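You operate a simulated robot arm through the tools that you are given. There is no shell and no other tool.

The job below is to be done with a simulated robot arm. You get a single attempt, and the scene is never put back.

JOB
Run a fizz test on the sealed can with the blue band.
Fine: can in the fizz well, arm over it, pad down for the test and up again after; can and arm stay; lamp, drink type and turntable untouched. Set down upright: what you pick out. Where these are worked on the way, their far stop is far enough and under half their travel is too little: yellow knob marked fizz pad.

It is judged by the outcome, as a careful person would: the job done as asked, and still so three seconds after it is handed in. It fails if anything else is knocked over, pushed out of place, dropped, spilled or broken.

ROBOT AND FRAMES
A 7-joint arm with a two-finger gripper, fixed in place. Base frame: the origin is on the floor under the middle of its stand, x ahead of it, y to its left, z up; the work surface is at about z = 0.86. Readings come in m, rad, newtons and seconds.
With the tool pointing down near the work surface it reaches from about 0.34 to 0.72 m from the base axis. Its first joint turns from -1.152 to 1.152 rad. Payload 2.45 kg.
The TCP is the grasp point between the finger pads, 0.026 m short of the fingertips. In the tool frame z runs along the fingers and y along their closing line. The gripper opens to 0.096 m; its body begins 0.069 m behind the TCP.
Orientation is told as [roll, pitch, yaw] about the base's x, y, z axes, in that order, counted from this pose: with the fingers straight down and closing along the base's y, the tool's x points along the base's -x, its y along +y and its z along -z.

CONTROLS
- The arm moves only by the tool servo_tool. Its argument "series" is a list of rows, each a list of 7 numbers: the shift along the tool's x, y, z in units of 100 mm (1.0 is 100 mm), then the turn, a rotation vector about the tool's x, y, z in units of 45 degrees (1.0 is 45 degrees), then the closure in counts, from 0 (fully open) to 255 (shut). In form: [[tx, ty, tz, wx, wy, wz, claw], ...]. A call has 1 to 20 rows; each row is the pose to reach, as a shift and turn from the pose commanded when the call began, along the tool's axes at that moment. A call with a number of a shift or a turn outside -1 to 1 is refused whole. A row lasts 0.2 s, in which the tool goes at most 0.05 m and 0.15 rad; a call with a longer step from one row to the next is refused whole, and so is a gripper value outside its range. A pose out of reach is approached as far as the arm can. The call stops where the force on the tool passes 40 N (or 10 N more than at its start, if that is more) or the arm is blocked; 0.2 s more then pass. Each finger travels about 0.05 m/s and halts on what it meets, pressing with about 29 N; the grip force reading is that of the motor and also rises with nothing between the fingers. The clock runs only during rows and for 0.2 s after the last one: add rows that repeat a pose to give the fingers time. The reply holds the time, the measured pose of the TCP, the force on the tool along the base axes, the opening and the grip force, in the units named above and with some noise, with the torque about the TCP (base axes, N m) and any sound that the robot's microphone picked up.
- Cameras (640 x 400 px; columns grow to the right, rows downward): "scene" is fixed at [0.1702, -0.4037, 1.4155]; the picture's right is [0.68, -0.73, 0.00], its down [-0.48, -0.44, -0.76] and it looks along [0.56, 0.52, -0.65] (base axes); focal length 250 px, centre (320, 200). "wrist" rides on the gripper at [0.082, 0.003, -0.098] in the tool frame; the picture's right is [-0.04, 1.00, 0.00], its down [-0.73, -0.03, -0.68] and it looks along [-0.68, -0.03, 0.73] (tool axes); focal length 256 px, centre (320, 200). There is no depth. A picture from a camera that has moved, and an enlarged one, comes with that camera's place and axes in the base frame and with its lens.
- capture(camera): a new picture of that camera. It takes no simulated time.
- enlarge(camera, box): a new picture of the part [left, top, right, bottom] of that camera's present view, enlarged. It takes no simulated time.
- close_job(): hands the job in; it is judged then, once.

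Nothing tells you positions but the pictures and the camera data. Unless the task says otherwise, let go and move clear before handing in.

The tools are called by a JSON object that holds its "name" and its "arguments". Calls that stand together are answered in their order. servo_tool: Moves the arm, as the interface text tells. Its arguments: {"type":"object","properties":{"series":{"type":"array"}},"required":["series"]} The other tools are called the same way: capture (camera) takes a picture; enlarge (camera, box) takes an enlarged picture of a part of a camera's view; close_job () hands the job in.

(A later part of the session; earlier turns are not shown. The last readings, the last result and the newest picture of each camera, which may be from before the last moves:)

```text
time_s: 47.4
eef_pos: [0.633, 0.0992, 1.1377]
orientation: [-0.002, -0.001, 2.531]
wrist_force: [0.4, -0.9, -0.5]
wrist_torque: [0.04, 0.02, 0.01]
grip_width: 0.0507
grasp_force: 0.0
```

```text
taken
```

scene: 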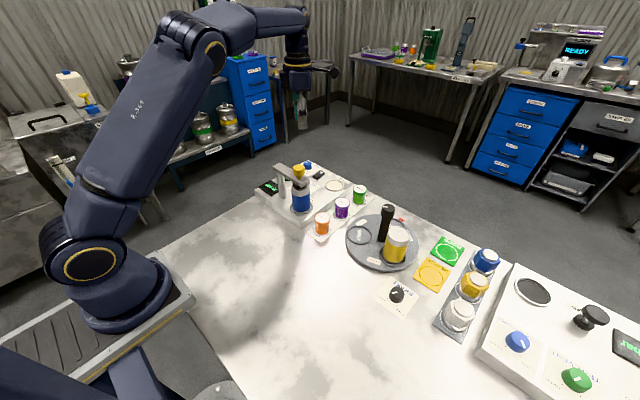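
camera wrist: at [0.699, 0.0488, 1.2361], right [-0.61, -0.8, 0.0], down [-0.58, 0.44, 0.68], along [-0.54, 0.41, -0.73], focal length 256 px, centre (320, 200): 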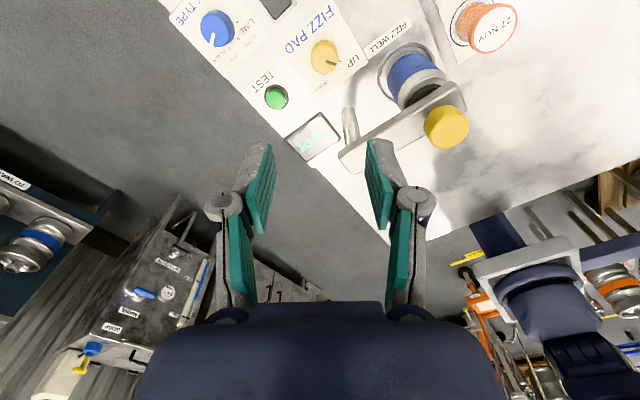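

{"name": "enlarge", "arguments": {"camera": "wrist", "box": [250, 0, 480, 170]}}

{"name": "enlarge", "arguments": {"camera": "wrist", "box": [280, 10, 370, 110]}}

```text
2.35 times, centred on (365, 85) of wrist
camera zoom: at [0.699, 0.0488, 1.2361], right [-0.61, -0.8, 0.0], down [-0.58, 0.44, 0.68], along [-0.54, 0.41, -0.73], focal length 602 px, centre (214, 471)
```

zoom: 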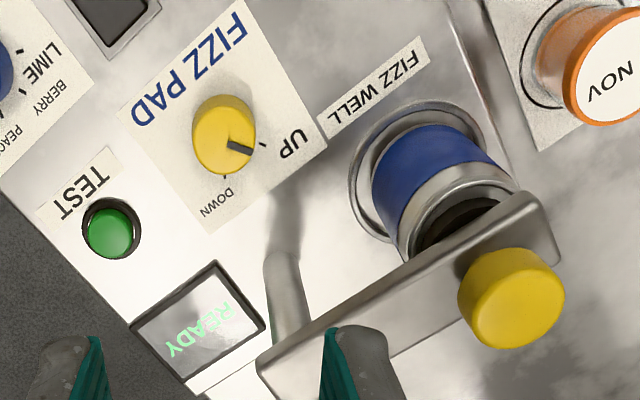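

```text
4.00 times, centred on (325, 60) of wrist
camera zoom: at [0.699, 0.0488, 1.2361], right [-0.61, -0.8, 0.0], down [-0.58, 0.44, 0.68], along [-0.54, 0.41, -0.73], focal length 1024 px, centre (300, 760)
```

zoom: 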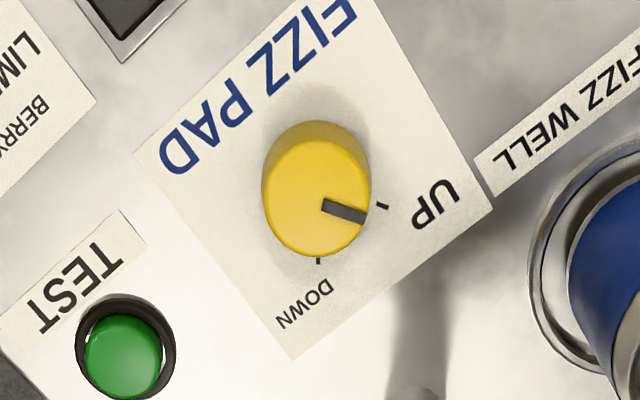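

This view confirms the mark on UP. The knob is slightly off the gripper axis, so I'll correct by about (-2.5, -1.2) mm, descend partway and re-check.

{"name": "servo_tool", "arguments": {"series": [[-0.014, 0.024, 0.25, 0, 0, 0, 120], [-0.014, 0.024, 0.5, 0, 0, 0, 120], [-0.014, 0.024, 0.75, 0, 0, 0, 120], [-0.014, 0.024, 1.0, 0, 0, 0, 120], [-0.014, 0.024, 1.0, 0, 0, 0, 120]]}}

{"name": "servo_tool", "arguments": {"series": [[0, 0, 0.2, 0, 0, 0, 120], [0, 0, 0.4, 0, 0, 0, 120], [0, 0, 0.6, 0, 0, 0, 120], [0, 0, 0.7, 0, 0, 0, 120], [0, 0, 0.7, 0, 0, 0, 120]]}}

{"name": "capture", "arguments": {"camera": "wrist"}}

{"name": "enlarge", "arguments": {"camera": "wrist", "box": [250, 30, 400, 180]}}

{"name": "enlarge", "arguments": {"camera": "scene", "box": [250, 110, 360, 220]}}

```text
time_s: 48.6
eef_pos: [0.6287, 0.0978, 1.0397]
orientation: [0.002, -0.001, 2.528]
wrist_force: [-0.2, 1.1, -0.5]
wrist_torque: [0.02, 0.01, -0.02]
grip_width: 0.0505
grasp_force: 0.0
```

```text
time_s: 49.8
eef_pos: [0.6315, 0.0982, 0.9671]
orientation: [-0.001, -0.003, 2.531]
wrist_force: [-0.9, 0.0, 0.1]
wrist_torque: [-0.02, 0.0, 0.0]
grip_width: 0.0506
grasp_force: 0.0
```

```text
taken
camera wrist: at [0.6961, 0.0486, 1.0663], right [-0.61, -0.8, 0.0], down [-0.58, 0.45, 0.68], along [-0.54, 0.41, -0.73], focal length 256 px, centre (320, 200)
```

wrist: 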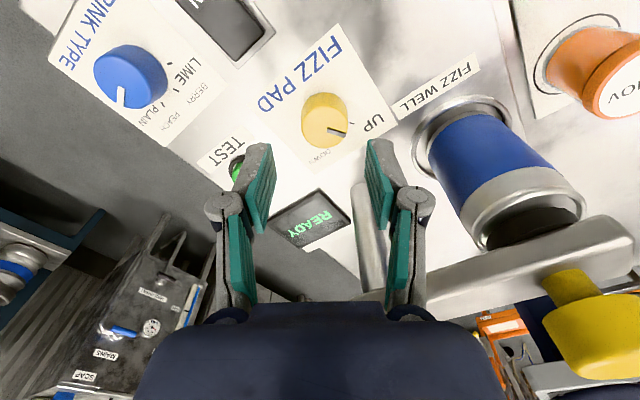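

```text
2.67 times, centred on (325, 105) of wrist
camera zoom: at [0.6961, 0.0486, 1.0663], right [-0.61, -0.8, 0.0], down [-0.58, 0.45, 0.68], along [-0.54, 0.41, -0.73], focal length 683 px, centre (307, 453)
```

zoom: 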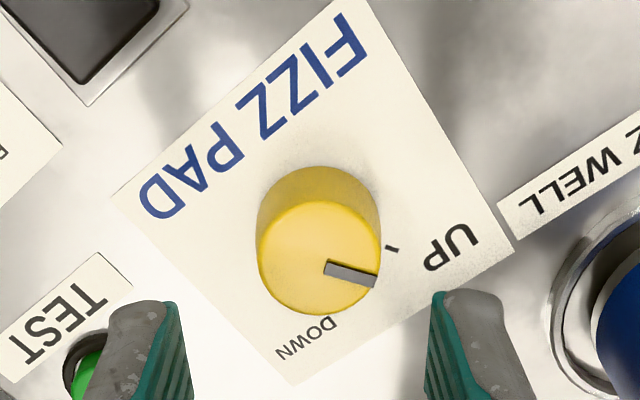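

```text
3.64 times, centred on (305, 165) of scene
camera zoom: at [0.1702, -0.4037, 1.4155], right [0.68, -0.73, 0.0], down [-0.48, -0.44, -0.76], along [0.56, 0.52, -0.65], focal length 909 px, centre (374, 327)
```

zoom: 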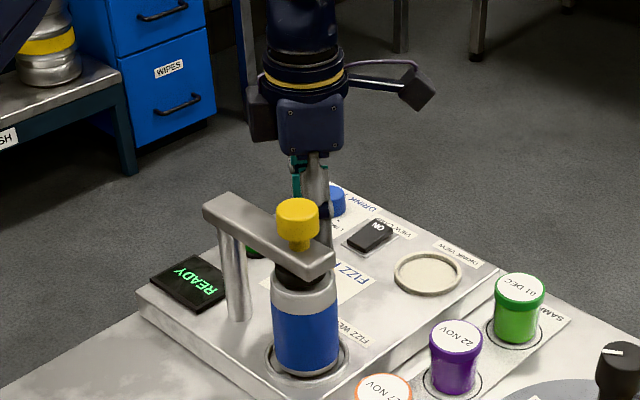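

Relative to the gripper the knob is offset about 3 mm along the closing line. I'll correct that and descend to knob height, with the tips about 5 mm above the deck.

{"name": "servo_tool", "arguments": {"series": [[0, 0.03, 0, 0, 0, 0, 120], [0, 0.03, 0.15, 0, 0, 0, 120], [0, 0.03, 0.3, 0, 0, 0, 120], [0, 0.03, 0.42, 0, 0, 0, 120], [0, 0.03, 0.5, 0, 0, 0, 120], [0, 0.03, 0.5, 0, 0, 0, 120]]}}

{"name": "capture", "arguments": {"camera": "wrist"}}

{"name": "enlarge", "arguments": {"camera": "wrist", "box": [230, 80, 410, 250]}}

{"name": "enlarge", "arguments": {"camera": "scene", "box": [250, 110, 360, 220]}}

```text
time_s: 51.2
eef_pos: [0.6304, 0.0958, 0.9188]
orientation: [0.001, 0.0, 2.532]
wrist_force: [-0.5, 0.3, 0.2]
wrist_torque: [0.01, 0.02, -0.03]
grip_width: 0.0509
grasp_force: 0.1
```

```text
taken
camera wrist: at [0.6952, 0.0453, 1.0164], right [-0.61, -0.8, 0.0], down [-0.58, 0.45, 0.68], along [-0.54, 0.41, -0.73], focal length 256 px, centre (320, 200)
```

wrist: 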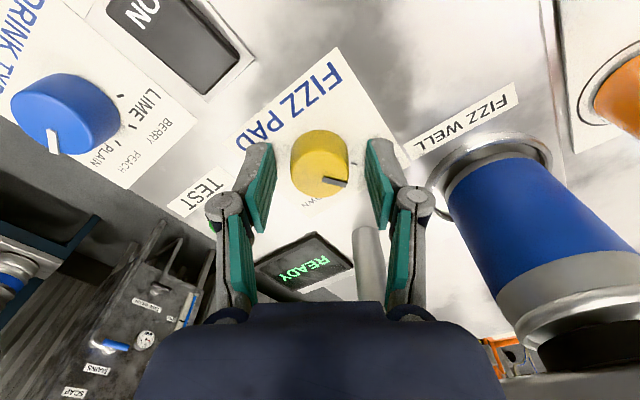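

```text
2.35 times, centred on (320, 165) of wrist
camera zoom: at [0.6952, 0.0453, 1.0164], right [-0.61, -0.8, 0.0], down [-0.58, 0.45, 0.68], along [-0.54, 0.41, -0.73], focal length 602 px, centre (320, 282)
```

zoom: 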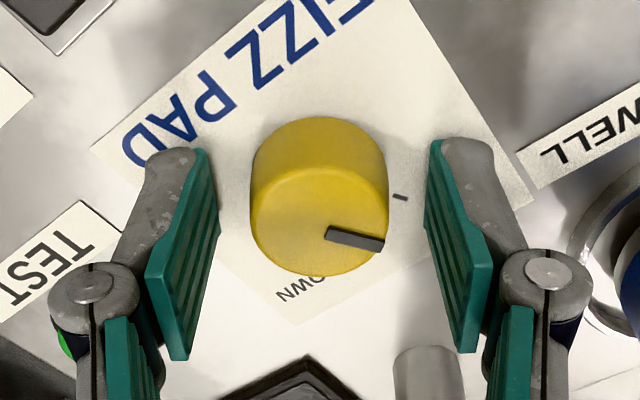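

```text
3.64 times, centred on (305, 165) of scene
camera zoom: at [0.1702, -0.4037, 1.4155], right [0.68, -0.73, 0.0], down [-0.48, -0.44, -0.76], along [0.56, 0.52, -0.65], focal length 909 px, centre (374, 327)
```

zoom: 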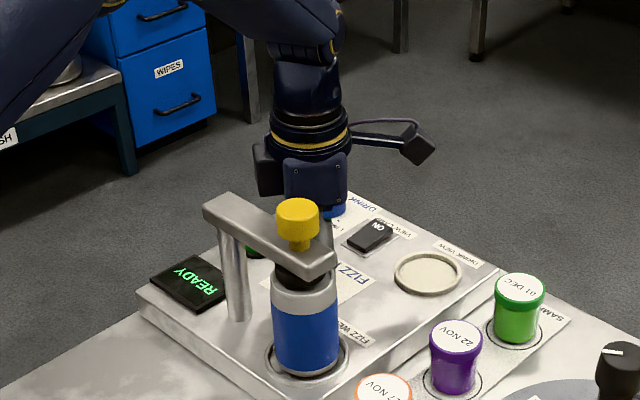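

The knob is centred between the fingers. I'll close on it.

{"name": "servo_tool", "arguments": {"series": [[0, 0, 0, 0, 0, 0, 150], [0, 0, 0, 0, 0, 0, 170], [0, 0, 0, 0, 0, 0, 190], [0, 0, 0, 0, 0, 0, 210], [0, 0, 0, 0, 0, 0, 210]]}}

{"name": "enlarge", "arguments": {"camera": "wrist", "box": [230, 80, 410, 250]}}

```text
time_s: 52.4
eef_pos: [0.6294, 0.0953, 0.92]
orientation: [0.0, 0.0, 2.531]
wrist_force: [0.0, 0.5, -1.3]
wrist_torque: [-0.04, -0.08, 0.0]
grip_width: 0.0316
grasp_force: 45.4
```

```text
2.35 times, centred on (320, 165) of wrist
camera zoom: at [0.6952, 0.0454, 1.0165], right [-0.61, -0.8, 0.0], down [-0.58, 0.45, 0.68], along [-0.54, 0.41, -0.73], focal length 602 px, centre (320, 282)
```

zoom: 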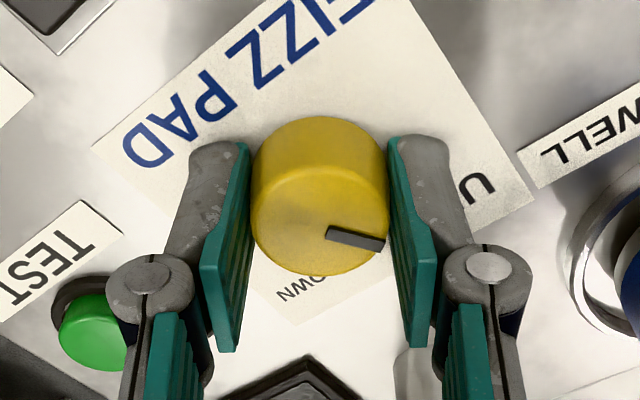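

The knob is gripped at 31.6 mm. I'll turn clockwise (yaw decreasing), starting with 20° and checking.

{"name": "servo_tool", "arguments": {"series": [[0, 0, 0, 0, 0, 0.111, 210], [0, 0, 0, 0, 0, 0.222, 210], [0, 0, 0, 0, 0, 0.333, 210], [0, 0, 0, 0, 0, 0.444, 210], [0, 0, 0, 0, 0, 0.444, 210]]}}

{"name": "enlarge", "arguments": {"camera": "wrist", "box": [230, 80, 410, 250]}}

{"name": "enlarge", "arguments": {"camera": "scene", "box": [260, 140, 350, 220]}}

```text
time_s: 53.6
eef_pos: [0.6291, 0.095, 0.9195]
orientation: [-0.003, -0.001, 2.182]
wrist_force: [12.7, 5.8, -5.3]
wrist_torque: [0.05, -0.59, -0.01]
grip_width: 0.0319
grasp_force: 44.7
```

```text
2.35 times, centred on (320, 165) of wrist
camera zoom: at [0.6741, 0.0261, 1.0165], right [-0.84, -0.54, 0.0], down [-0.4, 0.62, 0.68], along [-0.36, 0.57, -0.73], focal length 602 px, centre (320, 282)
```

zoom: 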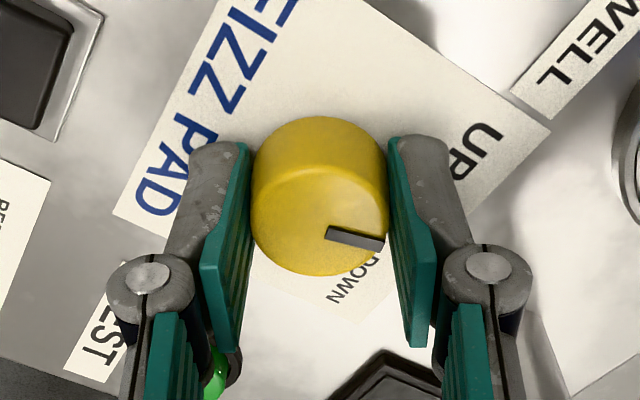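

```text
5.00 times, centred on (305, 180) of scene
camera zoom: at [0.1707, -0.4035, 1.4155], right [0.68, -0.73, 0.0], down [-0.48, -0.44, -0.76], along [0.56, 0.52, -0.65], focal length 1250 px, centre (395, 300)
```

zoom: 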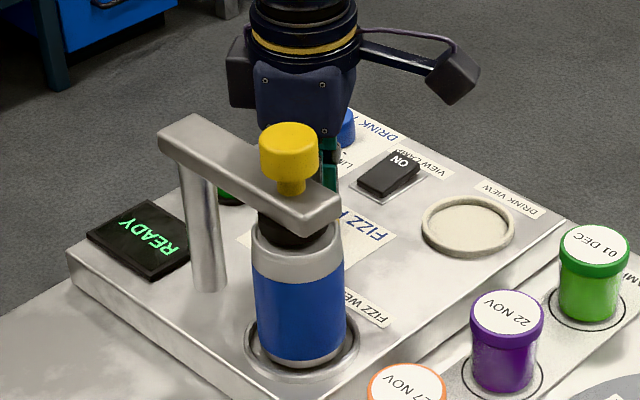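

The knob turns with the gripper; a mild side force suggests it is about 2 mm off my rotation axis. I'll continue another 20° with a small compensating shift.

{"name": "servo_tool", "arguments": {"series": [[0, -0.007, 0, 0, 0, 0.111, 210], [0, -0.01, 0, 0, 0, 0.222, 210], [0, -0.012, 0, 0, 0, 0.333, 210], [0, -0.014, 0, 0, 0, 0.444, 210], [0, -0.014, 0, 0, 0, 0.444, 210]]}}

{"name": "enlarge", "arguments": {"camera": "wrist", "box": [230, 80, 410, 250]}}

{"name": "enlarge", "arguments": {"camera": "scene", "box": [260, 140, 350, 220]}}

```text
time_s: 54.8
eef_pos: [0.6304, 0.0949, 0.9192]
orientation: [0.0, -0.001, 1.831]
wrist_force: [8.0, 5.7, -1.2]
wrist_torque: [-0.06, -0.16, -0.01]
grip_width: 0.0317
grasp_force: 44.8
```

```text
2.35 times, centred on (320, 165) of wrist
camera zoom: at [0.6484, 0.0154, 1.0165], right [-0.98, -0.22, 0.0], down [-0.16, 0.72, 0.68], along [-0.15, 0.66, -0.73], focal length 602 px, centre (320, 282)
```

zoom: 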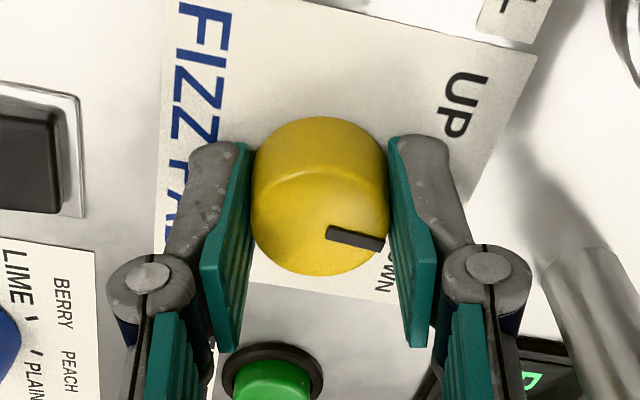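

```text
5.00 times, centred on (305, 180) of scene
camera zoom: at [0.1705, -0.4035, 1.4155], right [0.68, -0.73, 0.0], down [-0.48, -0.44, -0.76], along [0.56, 0.52, -0.65], focal length 1250 px, centre (395, 300)
```

zoom: 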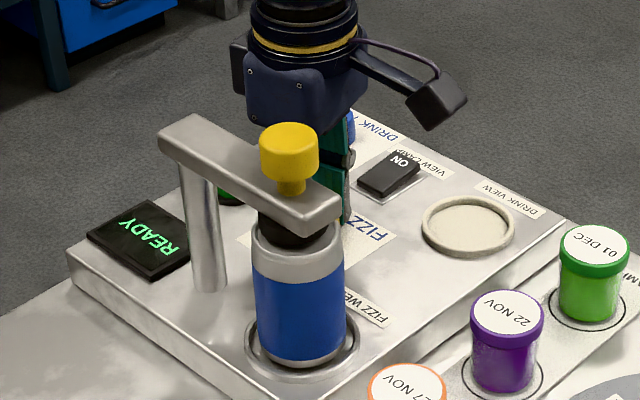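

{"name": "servo_tool", "arguments": {"series": [[0, -0.005, 0, 0, 0, 0.111, 210], [0, -0.008, 0, 0, 0, 0.222, 210], [0, -0.01, 0, 0, 0, 0.333, 210], [0, -0.012, 0, 0, 0, 0.444, 210], [0, -0.012, 0, 0, 0, 0.444, 210]]}}

{"name": "enlarge", "arguments": {"camera": "wrist", "box": [230, 80, 410, 250]}}

{"name": "enlarge", "arguments": {"camera": "scene", "box": [260, 140, 350, 220]}}

```text
time_s: 56.0
eef_pos: [0.6307, 0.096, 0.9186]
orientation: [0.003, 0.001, 1.483]
wrist_force: [-1.4, -0.7, -0.7]
wrist_torque: [1.06, 0.07, 0.0]
grip_width: 0.032
grasp_force: 44.7
```

```text
2.35 times, centred on (320, 165) of wrist
camera zoom: at [0.6206, 0.0142, 1.0167], right [-0.99, 0.13, 0.0], down [0.1, 0.73, 0.68], along [0.09, 0.67, -0.73], focal length 602 px, centre (320, 282)
```

zoom: 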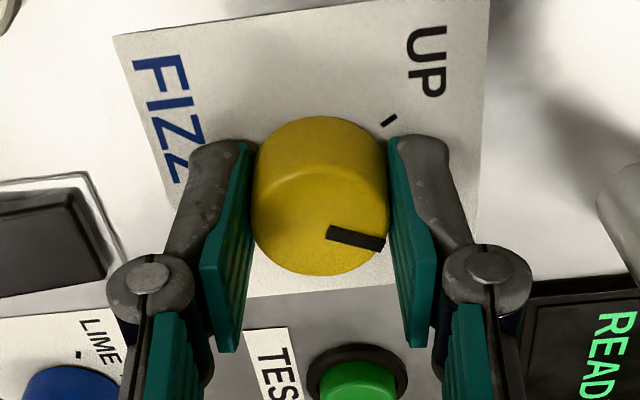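

```text
5.00 times, centred on (305, 180) of scene
camera zoom: at [0.1702, -0.4037, 1.4155], right [0.68, -0.73, 0.0], down [-0.48, -0.44, -0.76], along [0.56, 0.52, -0.65], focal length 1250 px, centre (395, 300)
```

zoom: 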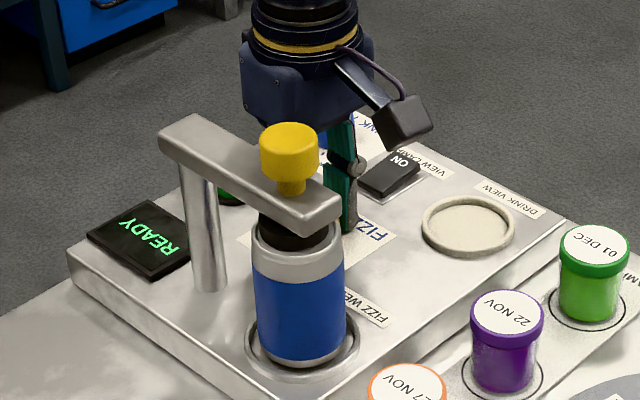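

About 60° is turned and the mark is near DOWN. I'll go a few degrees more to reach the stop and watch the torque.

{"name": "servo_tool", "arguments": {"series": [[0, 0, 0, 0, 0, 0.05, 210], [0, -0.002, 0, 0, 0, 0.1, 210], [0, -0.002, 0, 0, 0, 0.1, 210]]}}

{"name": "servo_tool", "arguments": {"series": [[0, 0, 0, 0, 0, 0.05, 210], [0, -0.002, 0, 0, 0, 0.1, 210], [0, -0.002, 0, 0, 0, 0.1, 210]]}}

{"name": "enlarge", "arguments": {"camera": "wrist", "box": [230, 80, 410, 250]}}

{"name": "enlarge", "arguments": {"camera": "scene", "box": [270, 150, 330, 220]}}

```text
time_s: 56.8
eef_pos: [0.6308, 0.0964, 0.9193]
orientation: [0.002, 0.002, 1.406]
wrist_force: [-11.0, -1.4, 9.0]
wrist_torque: [-0.02, 0.55, -0.02]
grip_width: 0.0317
grasp_force: 45.0
```

```text
time_s: 57.6
eef_pos: [0.6308, 0.0937, 0.9186]
orientation: [0.002, 0.001, 1.325]
wrist_force: [-18.8, -2.2, 15.3]
wrist_torque: [-0.38, 0.43, -0.04]
grip_width: 0.0319
grasp_force: 45.3
```

```text
2.35 times, centred on (320, 165) of wrist
camera zoom: at [0.6082, 0.0168, 1.0167], right [-0.96, 0.28, 0.0], down [0.21, 0.7, 0.68], along [0.19, 0.65, -0.73], focal length 602 px, centre (320, 282)
```

zoom: 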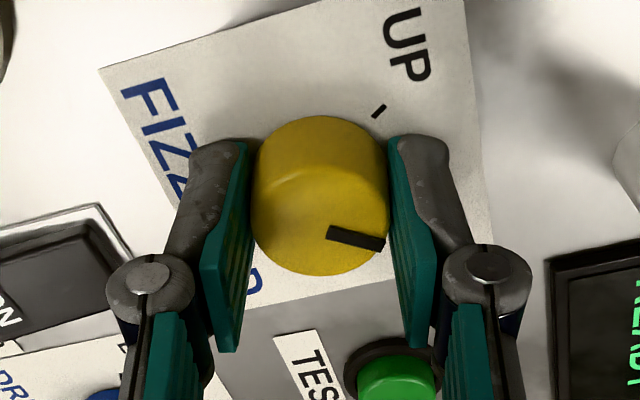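

```text
5.71 times, centred on (300, 185) of scene
camera zoom: at [0.1694, -0.4038, 1.4156], right [0.68, -0.73, 0.0], down [-0.48, -0.44, -0.76], along [0.56, 0.52, -0.65], focal length 1429 px, centre (434, 286)
```

zoom: 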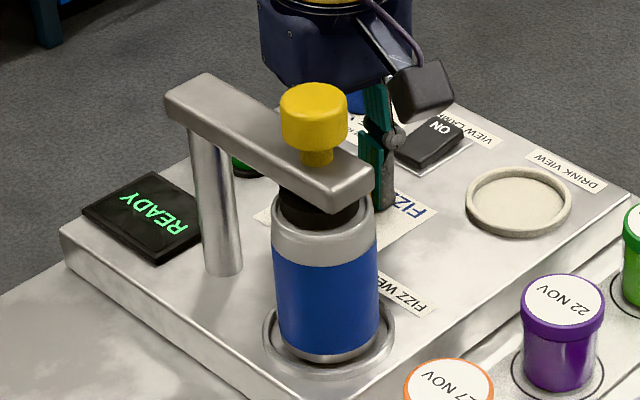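

{"name": "enlarge", "arguments": {"camera": "scene", "box": [285, 175, 320, 205]}}

```text
13.33 times, centred on (302, 190) of scene
camera zoom: at [0.1694, -0.4038, 1.4156], right [0.68, -0.73, 0.0], down [-0.48, -0.44, -0.76], along [0.56, 0.52, -0.65], focal length 3334 px, centre (553, 333)
```

zoom: 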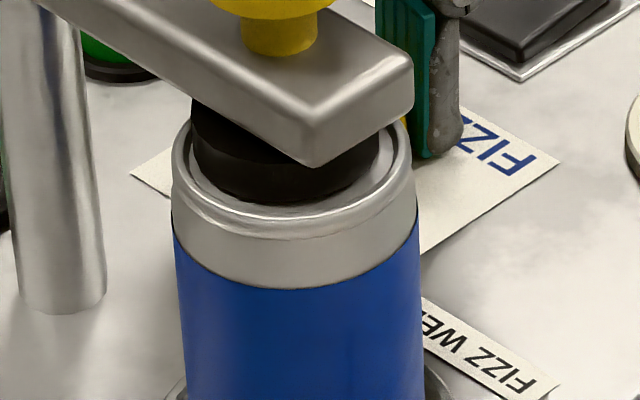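

The pad now appears pressed onto the lid and the knob has turned about 69° with the grip. I'll relax the side load slightly and test for the stop with a few more degrees.

{"name": "servo_tool", "arguments": {"series": [[0.002, 0.009, 0, 0, 0, 0.0, 210], [0.002, 0.009, 0, 0, 0, 0.05, 210], [0.002, 0.009, 0, 0, 0, 0.1, 210], [0.002, 0.009, 0, 0, 0, 0.1, 210]]}}

{"name": "enlarge", "arguments": {"camera": "wrist", "box": [230, 80, 410, 250]}}

{"name": "enlarge", "arguments": {"camera": "scene", "box": [285, 175, 320, 205]}}

```text
time_s: 58.6
eef_pos: [0.63, 0.0958, 0.9185]
orientation: [0.0, -0.001, 1.249]
wrist_force: [-10.2, -0.7, 6.4]
wrist_torque: [-0.18, 0.17, 0.77]
grip_width: 0.0322
grasp_force: 44.9
```

```text
2.35 times, centred on (320, 165) of wrist
camera zoom: at [0.602, 0.019, 1.0165], right [-0.94, 0.35, 0.0], down [0.26, 0.69, 0.68], along [0.24, 0.63, -0.73], focal length 602 px, centre (320, 282)
```

zoom: 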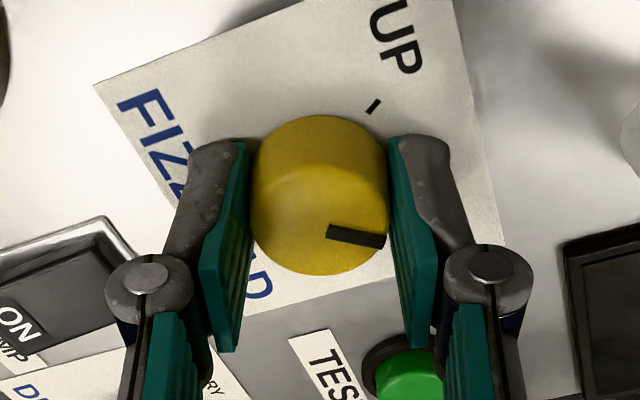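

```text
13.33 times, centred on (302, 190) of scene
camera zoom: at [0.1698, -0.4037, 1.4155], right [0.68, -0.73, 0.0], down [-0.48, -0.44, -0.76], along [0.56, 0.52, -0.65], focal length 3334 px, centre (553, 333)
```

zoom: 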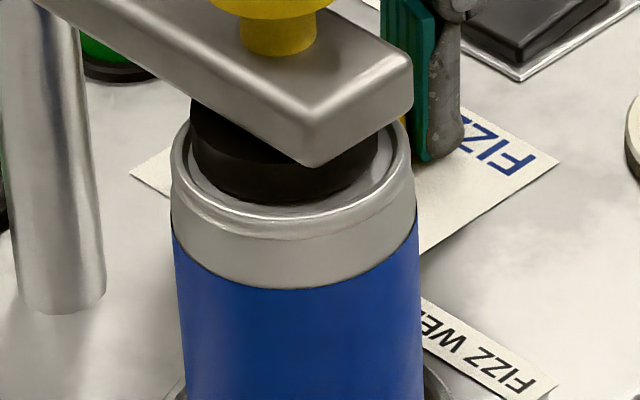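

A z-torque of 0.77 N·m shows the knob is at its far stop, with the pad down on the can. I'll open and rise straight up, then check the knob stays.

{"name": "servo_tool", "arguments": {"series": [[0, 0, 0, 0, 0, 0, 170], [0, 0, 0, 0, 0, 0, 140], [0, 0, 0, 0, 0, 0, 110], [0, 0, 0, 0, 0, 0, 110], [0, 0, -0.2, 0, 0, 0, 110], [0, 0, -0.45, 0, 0, 0, 110], [0, 0, -0.7, 0, 0, 0, 110], [0, 0, -1.0, 0, 0, 0, 110], [0, 0, -1.0, 0, 0, 0, 110]]}}

{"name": "capture", "arguments": {"camera": "wrist"}}

{"name": "enlarge", "arguments": {"camera": "scene", "box": [250, 140, 350, 220]}}

```text
time_s: 60.6
eef_pos: [0.6309, 0.0959, 1.0194]
orientation: [0.0, 0.0, 1.248]
wrist_force: [-0.1, -0.9, -1.6]
wrist_torque: [-0.03, -0.01, -0.01]
grip_width: 0.0547
grasp_force: 0.1
```

```text
taken
camera wrist: at [0.6022, 0.0191, 1.1176], right [-0.94, 0.35, 0.0], down [0.26, 0.69, 0.68], along [0.24, 0.64, -0.73], focal length 256 px, centre (320, 200)
```

wrist: 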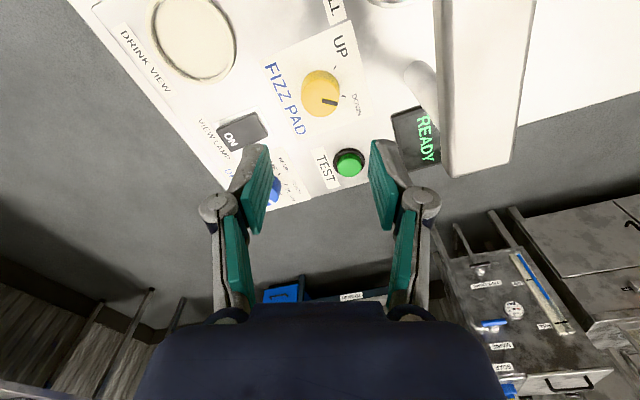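

```text
5.00 times, centred on (300, 180) of scene
camera zoom: at [0.1702, -0.4037, 1.4155], right [0.68, -0.73, 0.0], down [-0.48, -0.44, -0.76], along [0.56, 0.52, -0.65], focal length 1250 px, centre (420, 300)
```

zoom: 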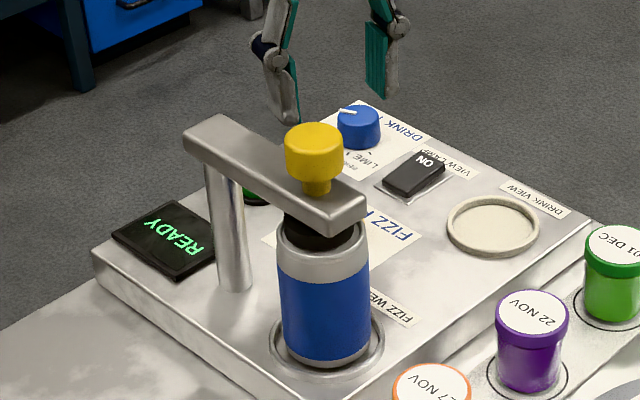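

The knob mark is now at DOWN and the screen still reads READY. Next I'll close the fingers and move above the TEST button at about (0.629, 0.1755).

{"name": "servo_tool", "arguments": {"series": [[-0.15, 0.054, 0, 0, 0, -0.124, 150], [-0.3, 0.108, 0, 0, 0, -0.248, 200], [-0.45, 0.163, 0, 0, 0, -0.372, 255], [-0.6, 0.217, 0, 0, 0, -0.496, 255], [-0.748, 0.271, 0, 0, 0, -0.62, 255], [-0.748, 0.271, 0, 0, 0, -0.62, 255], [-0.748, 0.271, 0, 0, 0, -0.62, 255], [-0.748, 0.271, 0, 0, 0, -0.62, 255]]}}

{"name": "capture", "arguments": {"camera": "wrist"}}

{"name": "enlarge", "arguments": {"camera": "wrist", "box": [250, 30, 390, 170]}}

{"name": "enlarge", "arguments": {"camera": "scene", "box": [240, 110, 360, 220]}}

```text
time_s: 62.4
eef_pos: [0.6301, 0.1745, 1.0183]
orientation: [0.002, 0.0, 1.736]
wrist_force: [0.7, -0.4, 0.7]
wrist_torque: [0.0, -0.02, 0.01]
grip_width: 0.0
grasp_force: 28.8
```

```text
taken
camera wrist: at [0.6404, 0.094, 1.1161], right [-0.99, -0.12, 0.0], down [-0.09, 0.73, 0.68], along [-0.08, 0.67, -0.73], focal length 256 px, centre (320, 200)
```

wrist: 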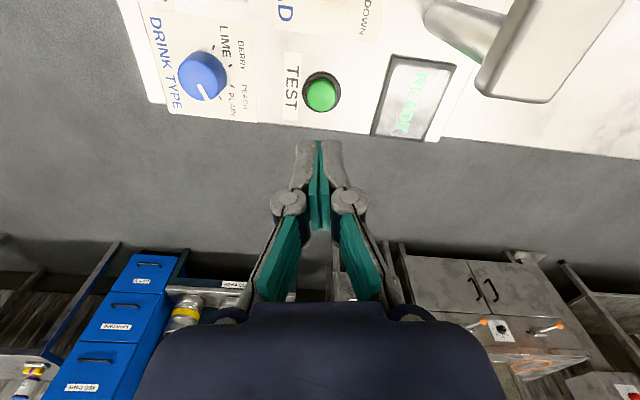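

```text
2.86 times, centred on (320, 100) of wrist
camera zoom: at [0.6404, 0.094, 1.1161], right [-0.99, -0.12, 0.0], down [-0.09, 0.73, 0.68], along [-0.08, 0.67, -0.73], focal length 731 px, centre (320, 486)
```

zoom: 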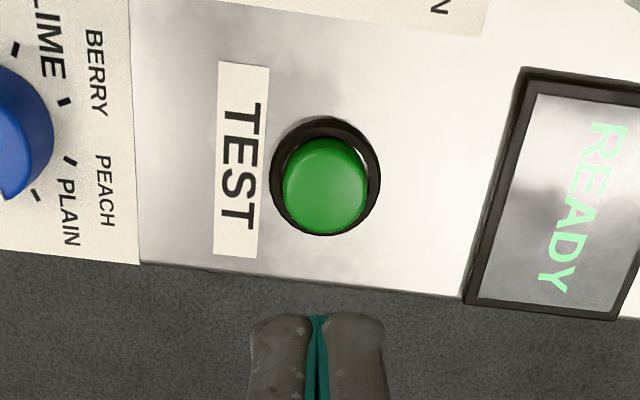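

```text
3.64 times, centred on (300, 165) of scene
camera zoom: at [0.1702, -0.4037, 1.4155], right [0.68, -0.73, 0.0], down [-0.48, -0.44, -0.76], along [0.56, 0.52, -0.65], focal length 909 px, centre (393, 327)
```

zoom: 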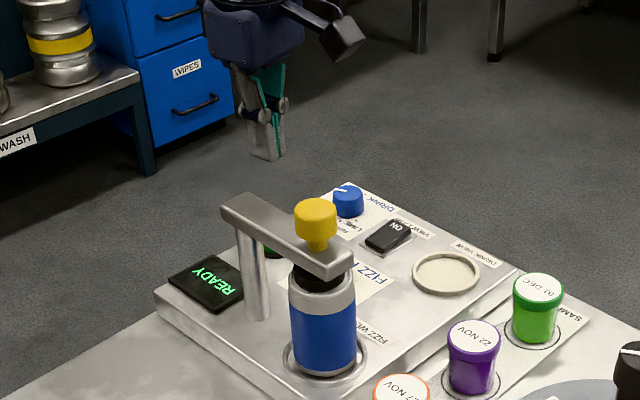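

The button is within 2 mm of the tool axis. I'll descend to just above it and then press in small steps, watching force and screen.

{"name": "servo_tool", "arguments": {"series": [[-0.018, 0.015, 0.25, 0, 0, 0, 255], [-0.018, 0.015, 0.5, 0, 0, 0, 255], [-0.018, 0.015, 0.7, 0, 0, 0, 255], [-0.018, 0.015, 0.83, 0, 0, 0, 255], [-0.018, 0.015, 0.83, 0, 0, 0, 255]]}}

{"name": "enlarge", "arguments": {"camera": "wrist", "box": [240, 80, 400, 240]}}

{"name": "enlarge", "arguments": {"camera": "scene", "box": [250, 120, 350, 220]}}

```text
time_s: 63.6
eef_pos: [0.6274, 0.1769, 0.9349]
orientation: [0.0, 0.0, 1.735]
wrist_force: [-0.3, 0.3, -0.1]
wrist_torque: [0.01, 0.0, 0.0]
grip_width: 0.0
grasp_force: 28.0
```

```text
2.50 times, centred on (320, 160) of wrist
camera zoom: at [0.6385, 0.0955, 1.0327], right [-0.99, -0.12, 0.0], down [-0.09, 0.73, 0.68], along [-0.08, 0.67, -0.73], focal length 640 px, centre (320, 300)
```

zoom: 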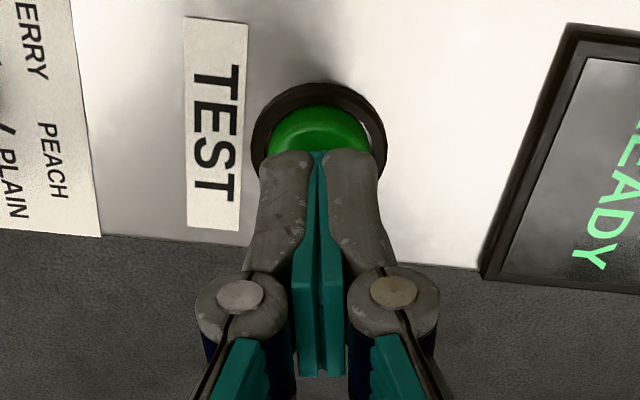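

```text
4.00 times, centred on (300, 170) of scene
camera zoom: at [0.1702, -0.4037, 1.4155], right [0.68, -0.73, 0.0], down [-0.48, -0.44, -0.76], along [0.56, 0.52, -0.65], focal length 1000 px, centre (400, 320)
```

zoom: 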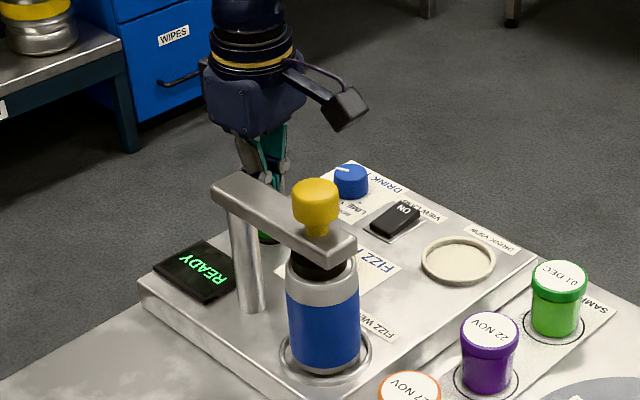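

{"name": "servo_tool", "arguments": {"series": [[0, 0, 0.04, 0, 0, 0, 255], [0, 0, 0.08, 0, 0, 0, 255], [0, 0, 0.08, 0, 0, 0, 255]]}}

{"name": "servo_tool", "arguments": {"series": [[0, 0, 0.02, 0, 0, 0, 255], [0, 0, 0.04, 0, 0, 0, 255], [0, 0, 0.04, 0, 0, 0, 255]]}}

{"name": "enlarge", "arguments": {"camera": "scene", "box": [250, 120, 350, 220]}}

{"name": "enlarge", "arguments": {"camera": "wrist", "box": [240, 80, 480, 240]}}

```text
time_s: 64.4
eef_pos: [0.6288, 0.1775, 0.9278]
orientation: [0.0, 0.001, 1.736]
wrist_force: [-0.3, -0.4, -0.1]
wrist_torque: [-0.01, 0.03, 0.06]
grip_width: 0.0
grasp_force: 28.0
```

```text
time_s: 65.2
eef_pos: [0.627, 0.1764, 0.9236]
orientation: [0.0, -0.001, 1.736]
wrist_force: [0.5, 1.0, 2.2]
wrist_torque: [0.02, -0.02, 0.01]
grip_width: 0.0061
grasp_force: 28.7
heard: click
```

```text
4.00 times, centred on (300, 170) of scene
camera zoom: at [0.1702, -0.4037, 1.4155], right [0.68, -0.73, 0.0], down [-0.48, -0.44, -0.76], along [0.56, 0.52, -0.65], focal length 1000 px, centre (400, 320)
```

zoom: 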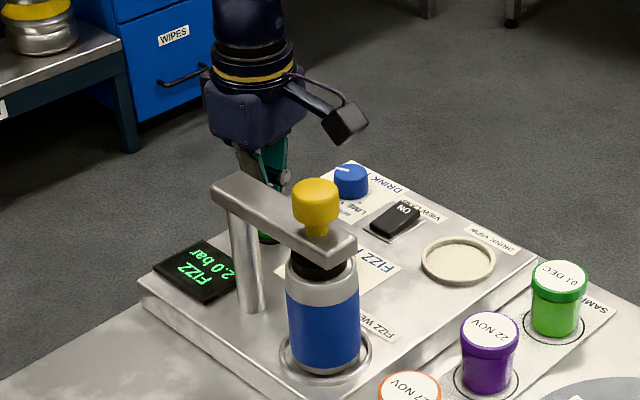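

```text
2.50 times, centred on (360, 160) of wrist
camera zoom: at [0.6379, 0.0954, 1.0212], right [-0.99, -0.12, 0.0], down [-0.09, 0.73, 0.68], along [-0.08, 0.67, -0.73], focal length 640 px, centre (220, 300)
```

zoom: 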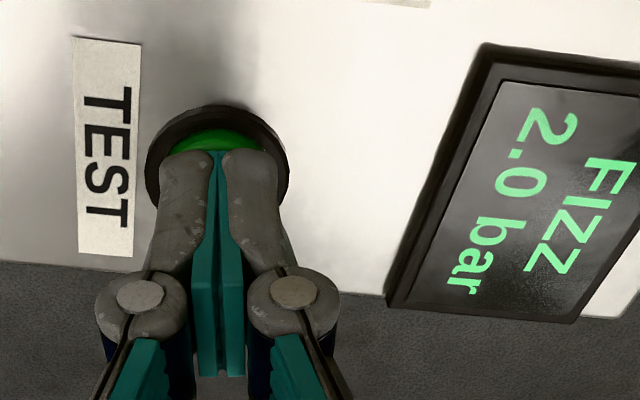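

A click was heard and the screen reads "FIZZ 2.0 bar", so the test has run. I'll rise off the button and re-check the screen.

{"name": "servo_tool", "arguments": {"series": [[0, 0, -0.1, 0, 0, 0, 255], [0, 0, -0.3, 0, 0, 0, 255], [0, 0, -0.6, 0, 0, 0, 255], [0, 0, -0.9, 0, 0, 0, 255], [0, 0, -0.98, 0, 0, 0, 255]]}}

{"name": "enlarge", "arguments": {"camera": "scene", "box": [250, 140, 350, 220]}}

{"name": "capture", "arguments": {"camera": "wrist"}}

```text
time_s: 66.4
eef_pos: [0.6266, 0.178, 1.0223]
orientation: [0.001, 0.0, 1.734]
wrist_force: [1.0, 0.8, -0.2]
wrist_torque: [0.01, -0.03, 0.01]
grip_width: 0.0
grasp_force: 28.3
```

```text
5.00 times, centred on (300, 180) of scene
camera zoom: at [0.1702, -0.4037, 1.4155], right [0.68, -0.73, 0.0], down [-0.48, -0.44, -0.76], along [0.56, 0.52, -0.65], focal length 1250 px, centre (420, 300)
```

zoom: 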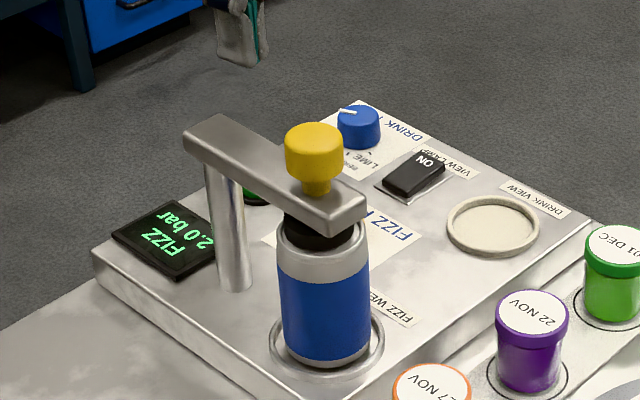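

```text
taken
camera wrist: at [0.6378, 0.0959, 1.1202], right [-0.99, -0.12, 0.0], down [-0.09, 0.73, 0.68], along [-0.08, 0.67, -0.73], focal length 256 px, centre (320, 200)
```

wrist: 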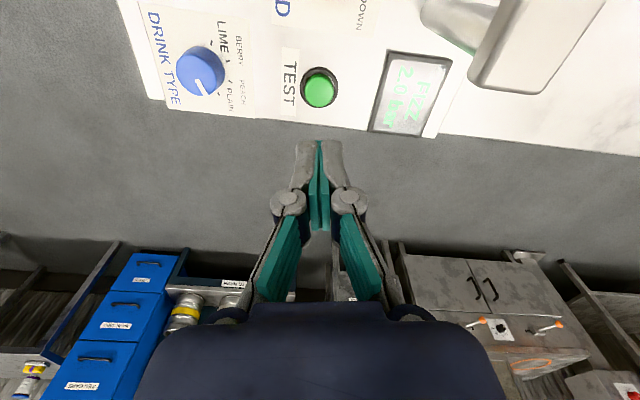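

The reading holds and the can, arm, lamp and drink-type knob are unchanged. Now I'll go back over the FIZZ PAD knob at yaw ~73° with the gripper half open, ready to turn it counter-clockwise to UP.

{"name": "servo_tool", "arguments": {"series": [[0.164, 0.02, 0, 0, 0, 0.117, 200], [0.328, 0.041, 0, 0, 0, 0.235, 150], [0.491, 0.061, 0, 0, 0, 0.352, 120], [0.655, 0.082, 0, 0, 0, 0.47, 120], [0.819, 0.102, 0, 0, 0, 0.587, 120], [0.819, 0.102, 0, 0, 0, 0.587, 120]]}}

{"name": "enlarge", "arguments": {"camera": "wrist", "box": [230, 30, 410, 200]}}

{"name": "enlarge", "arguments": {"camera": "scene", "box": [250, 130, 350, 220]}}

```text
time_s: 67.8
eef_pos: [0.6299, 0.0938, 1.023]
orientation: [0.0, 0.001, 1.275]
wrist_force: [0.4, 0.2, -0.6]
wrist_torque: [0.0, 0.03, -0.01]
grip_width: 0.0504
grasp_force: 0.1
```

```text
2.35 times, centred on (320, 115) of wrist
camera zoom: at [0.6044, 0.0164, 1.1194], right [-0.94, 0.33, 0.0], down [0.24, 0.69, 0.68], along [0.22, 0.64, -0.73], focal length 602 px, centre (320, 400)
```

zoom: 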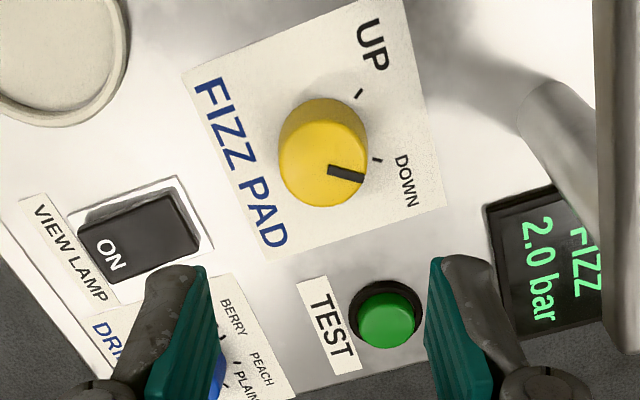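

```text
4.44 times, centred on (300, 175) of scene
camera zoom: at [0.1702, -0.4037, 1.4155], right [0.68, -0.73, 0.0], down [-0.48, -0.44, -0.76], along [0.56, 0.52, -0.65], focal length 1112 px, centre (409, 311)
```

zoom: 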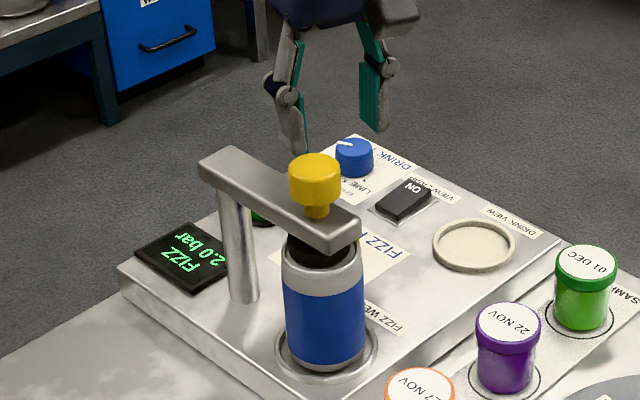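

{"name": "servo_tool", "arguments": {"series": [[-0.01, 0, 0.25, 0, 0, 0, 120], [-0.01, 0, 0.5, 0, 0, 0, 120], [-0.01, 0, 0.7, 0, 0, 0, 120], [-0.01, 0, 0.7, 0, 0, 0, 120]]}}

{"name": "enlarge", "arguments": {"camera": "wrist", "box": [230, 80, 410, 250]}}

```text
time_s: 68.8
eef_pos: [0.6297, 0.0955, 0.9514]
orientation: [0.0, 0.0, 1.274]
wrist_force: [-0.1, 0.8, 0.9]
wrist_torque: [-0.02, 0.0, -0.03]
grip_width: 0.0504
grasp_force: 0.1
```

```text
2.35 times, centred on (320, 165) of wrist
camera zoom: at [0.6043, 0.0175, 1.0484], right [-0.94, 0.33, 0.0], down [0.24, 0.69, 0.68], along [0.22, 0.64, -0.73], focal length 602 px, centre (320, 282)
```

zoom: 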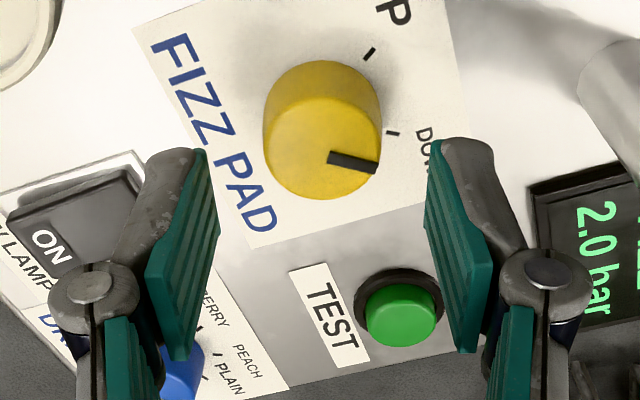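

{"name": "servo_tool", "arguments": {"series": [[0, 0, 0.12, 0, 0, 0, 120], [0, 0, 0.24, 0, 0, 0, 120], [0, 0, 0.325, 0, 0, 0, 120], [0, 0, 0.325, 0, 0, 0, 120]]}}

{"name": "enlarge", "arguments": {"camera": "wrist", "box": [230, 80, 410, 250]}}

{"name": "servo_tool", "arguments": {"series": [[0, 0, 0, 0, 0, 0, 150], [0, 0, 0, 0, 0, 0, 170], [0, 0, 0, 0, 0, 0, 190], [0, 0, 0, 0, 0, 0, 210], [0, 0, 0, 0, 0, 0, 210]]}}

{"name": "enlarge", "arguments": {"camera": "wrist", "box": [230, 80, 410, 250]}}

```text
time_s: 69.8
eef_pos: [0.6299, 0.0948, 0.9193]
orientation: [0.0, 0.0, 1.274]
wrist_force: [0.4, 0.6, 0.6]
wrist_torque: [0.03, 0.01, -0.03]
grip_width: 0.0506
grasp_force: 0.1
```

```text
2.35 times, centred on (320, 165) of wrist
camera zoom: at [0.604, 0.0174, 1.0162], right [-0.94, 0.33, 0.0], down [0.24, 0.69, 0.68], along [0.22, 0.64, -0.73], focal length 602 px, centre (320, 282)
```

zoom: 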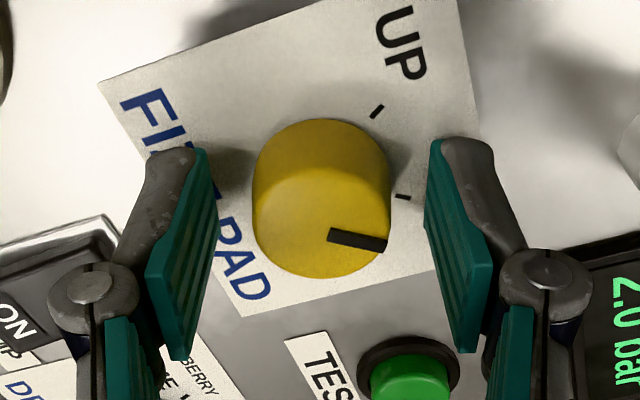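

```text
time_s: 71.0
eef_pos: [0.6295, 0.097, 0.9179]
orientation: [0.0, 0.001, 1.274]
wrist_force: [-3.9, -0.1, 0.6]
wrist_torque: [-0.03, 0.15, -0.02]
grip_width: 0.032
grasp_force: 45.3
```

```text
2.35 times, centred on (320, 165) of wrist
camera zoom: at [0.6038, 0.0175, 1.0163], right [-0.94, 0.33, 0.0], down [0.24, 0.69, 0.68], along [0.22, 0.64, -0.73], focal length 602 px, centre (320, 282)
```

zoom: 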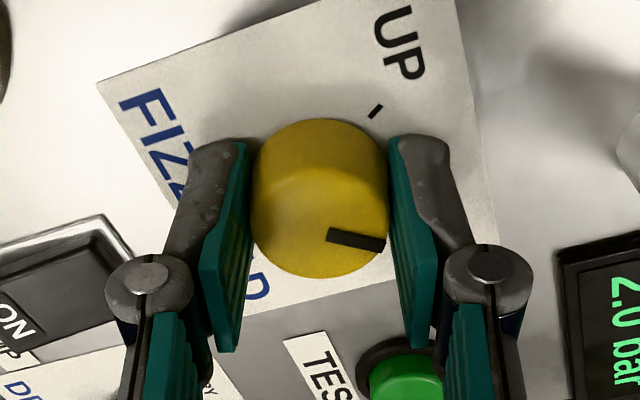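

The knob is gripped at DOWN. I'll turn it back counter-clockwise in 20° stages.

{"name": "servo_tool", "arguments": {"series": [[0, 0.003, 0, 0, 0, -0.111, 210], [0, 0.004, 0, 0, 0, -0.222, 210], [0, 0.005, 0, 0, 0, -0.333, 210], [0, 0.006, 0, 0, 0, -0.444, 210], [0, 0.006, 0, 0, 0, -0.444, 210]]}}

{"name": "enlarge", "arguments": {"camera": "wrist", "box": [230, 80, 410, 250]}}

```text
time_s: 72.2
eef_pos: [0.6299, 0.0956, 0.9186]
orientation: [0.001, 0.0, 1.624]
wrist_force: [9.1, 0.9, -18.6]
wrist_torque: [0.32, -0.2, 0.05]
grip_width: 0.0321
grasp_force: 44.6
```

```text
2.35 times, centred on (320, 165) of wrist
camera zoom: at [0.6317, 0.0129, 1.0163], right [-1.0, -0.01, 0.0], down [-0.01, 0.73, 0.68], along [-0.01, 0.68, -0.73], focal length 602 px, centre (320, 282)
```

zoom: 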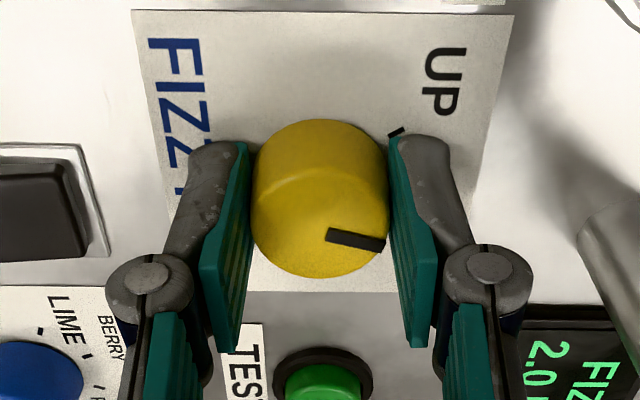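

{"name": "servo_tool", "arguments": {"series": [[0, -0.004, 0.005, 0, 0, -0.111, 210], [0, -0.004, 0.008, 0, 0, -0.222, 210], [0, -0.002, 0.008, 0, 0, -0.333, 210], [0, 0, 0.008, 0, 0, -0.444, 210], [0, 0, 0.008, 0, 0, -0.444, 210]]}}

{"name": "enlarge", "arguments": {"camera": "wrist", "box": [230, 80, 410, 250]}}

```text
time_s: 73.4
eef_pos: [0.6295, 0.0951, 0.9181]
orientation: [-0.001, 0.001, 1.972]
wrist_force: [1.1, -4.5, 4.5]
wrist_torque: [0.31, 0.4, 0.01]
grip_width: 0.0323
grasp_force: 45.2
```

```text
2.35 times, centred on (320, 165) of wrist
camera zoom: at [0.6596, 0.0183, 1.0164], right [-0.94, -0.35, 0.0], down [-0.26, 0.69, 0.68], along [-0.24, 0.63, -0.73], focal length 602 px, centre (320, 282)
```

zoom: 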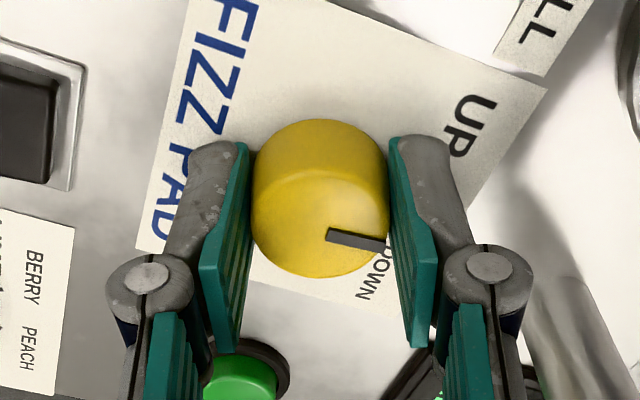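

{"name": "servo_tool", "arguments": {"series": [[0.002, 0, 0, 0, 0, -0.111, 210], [0.003, 0.002, 0, 0, 0, -0.222, 210], [0.004, 0.003, 0, 0, 0, -0.333, 210], [0.004, 0.004, 0, 0, 0, -0.444, 210], [0.004, 0.004, 0, 0, 0, -0.444, 210]]}}

{"name": "servo_tool", "arguments": {"series": [[0, 0, 0, 0, 0, -0.1, 210], [0, 0, 0, 0, 0, -0.2, 210], [0, 0, 0, 0, 0, -0.2, 210]]}}

{"name": "enlarge", "arguments": {"camera": "wrist", "box": [230, 80, 410, 250]}}

{"name": "enlarge", "arguments": {"camera": "scene", "box": [285, 175, 320, 205]}}

```text
time_s: 74.6
eef_pos: [0.6294, 0.0953, 0.9181]
orientation: [-0.001, -0.002, 2.32]
wrist_force: [5.9, -1.2, 2.4]
wrist_torque: [0.35, 0.19, 0.02]
grip_width: 0.032
grasp_force: 45.2
```

```text
time_s: 75.4
eef_pos: [0.6299, 0.0948, 0.9187]
orientation: [-0.001, 0.002, 2.479]
wrist_force: [9.4, -1.0, 2.5]
wrist_torque: [0.28, -0.2, 0.01]
grip_width: 0.0321
grasp_force: 45.0
```

```text
2.35 times, centred on (320, 165) of wrist
camera zoom: at [0.6928, 0.0418, 1.0165], right [-0.65, -0.76, 0.0], down [-0.56, 0.47, 0.68], along [-0.52, 0.44, -0.73], focal length 602 px, centre (320, 282)
```

zoom: 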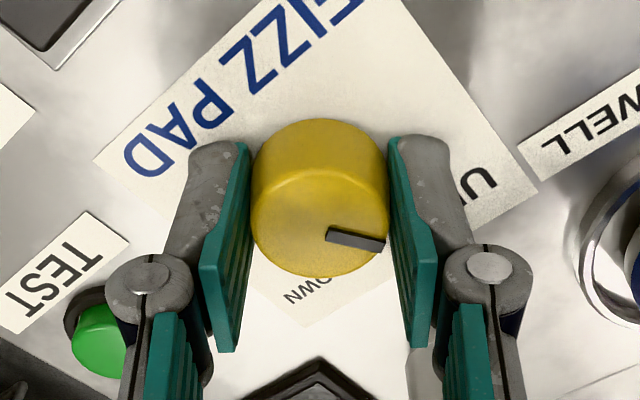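

```text
13.33 times, centred on (302, 190) of scene
camera zoom: at [0.1704, -0.4037, 1.4155], right [0.68, -0.73, 0.0], down [-0.48, -0.44, -0.76], along [0.56, 0.52, -0.65], focal length 3334 px, centre (553, 333)
```

zoom: 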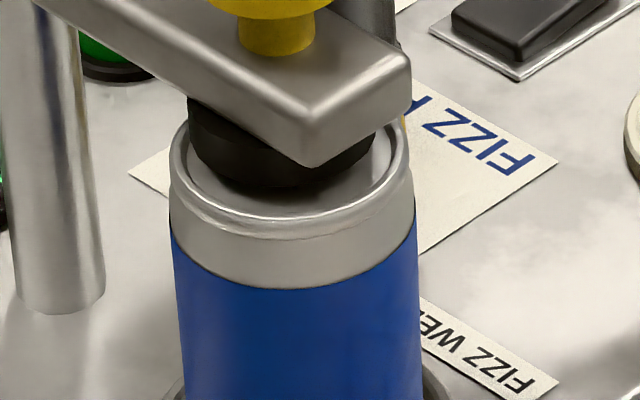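

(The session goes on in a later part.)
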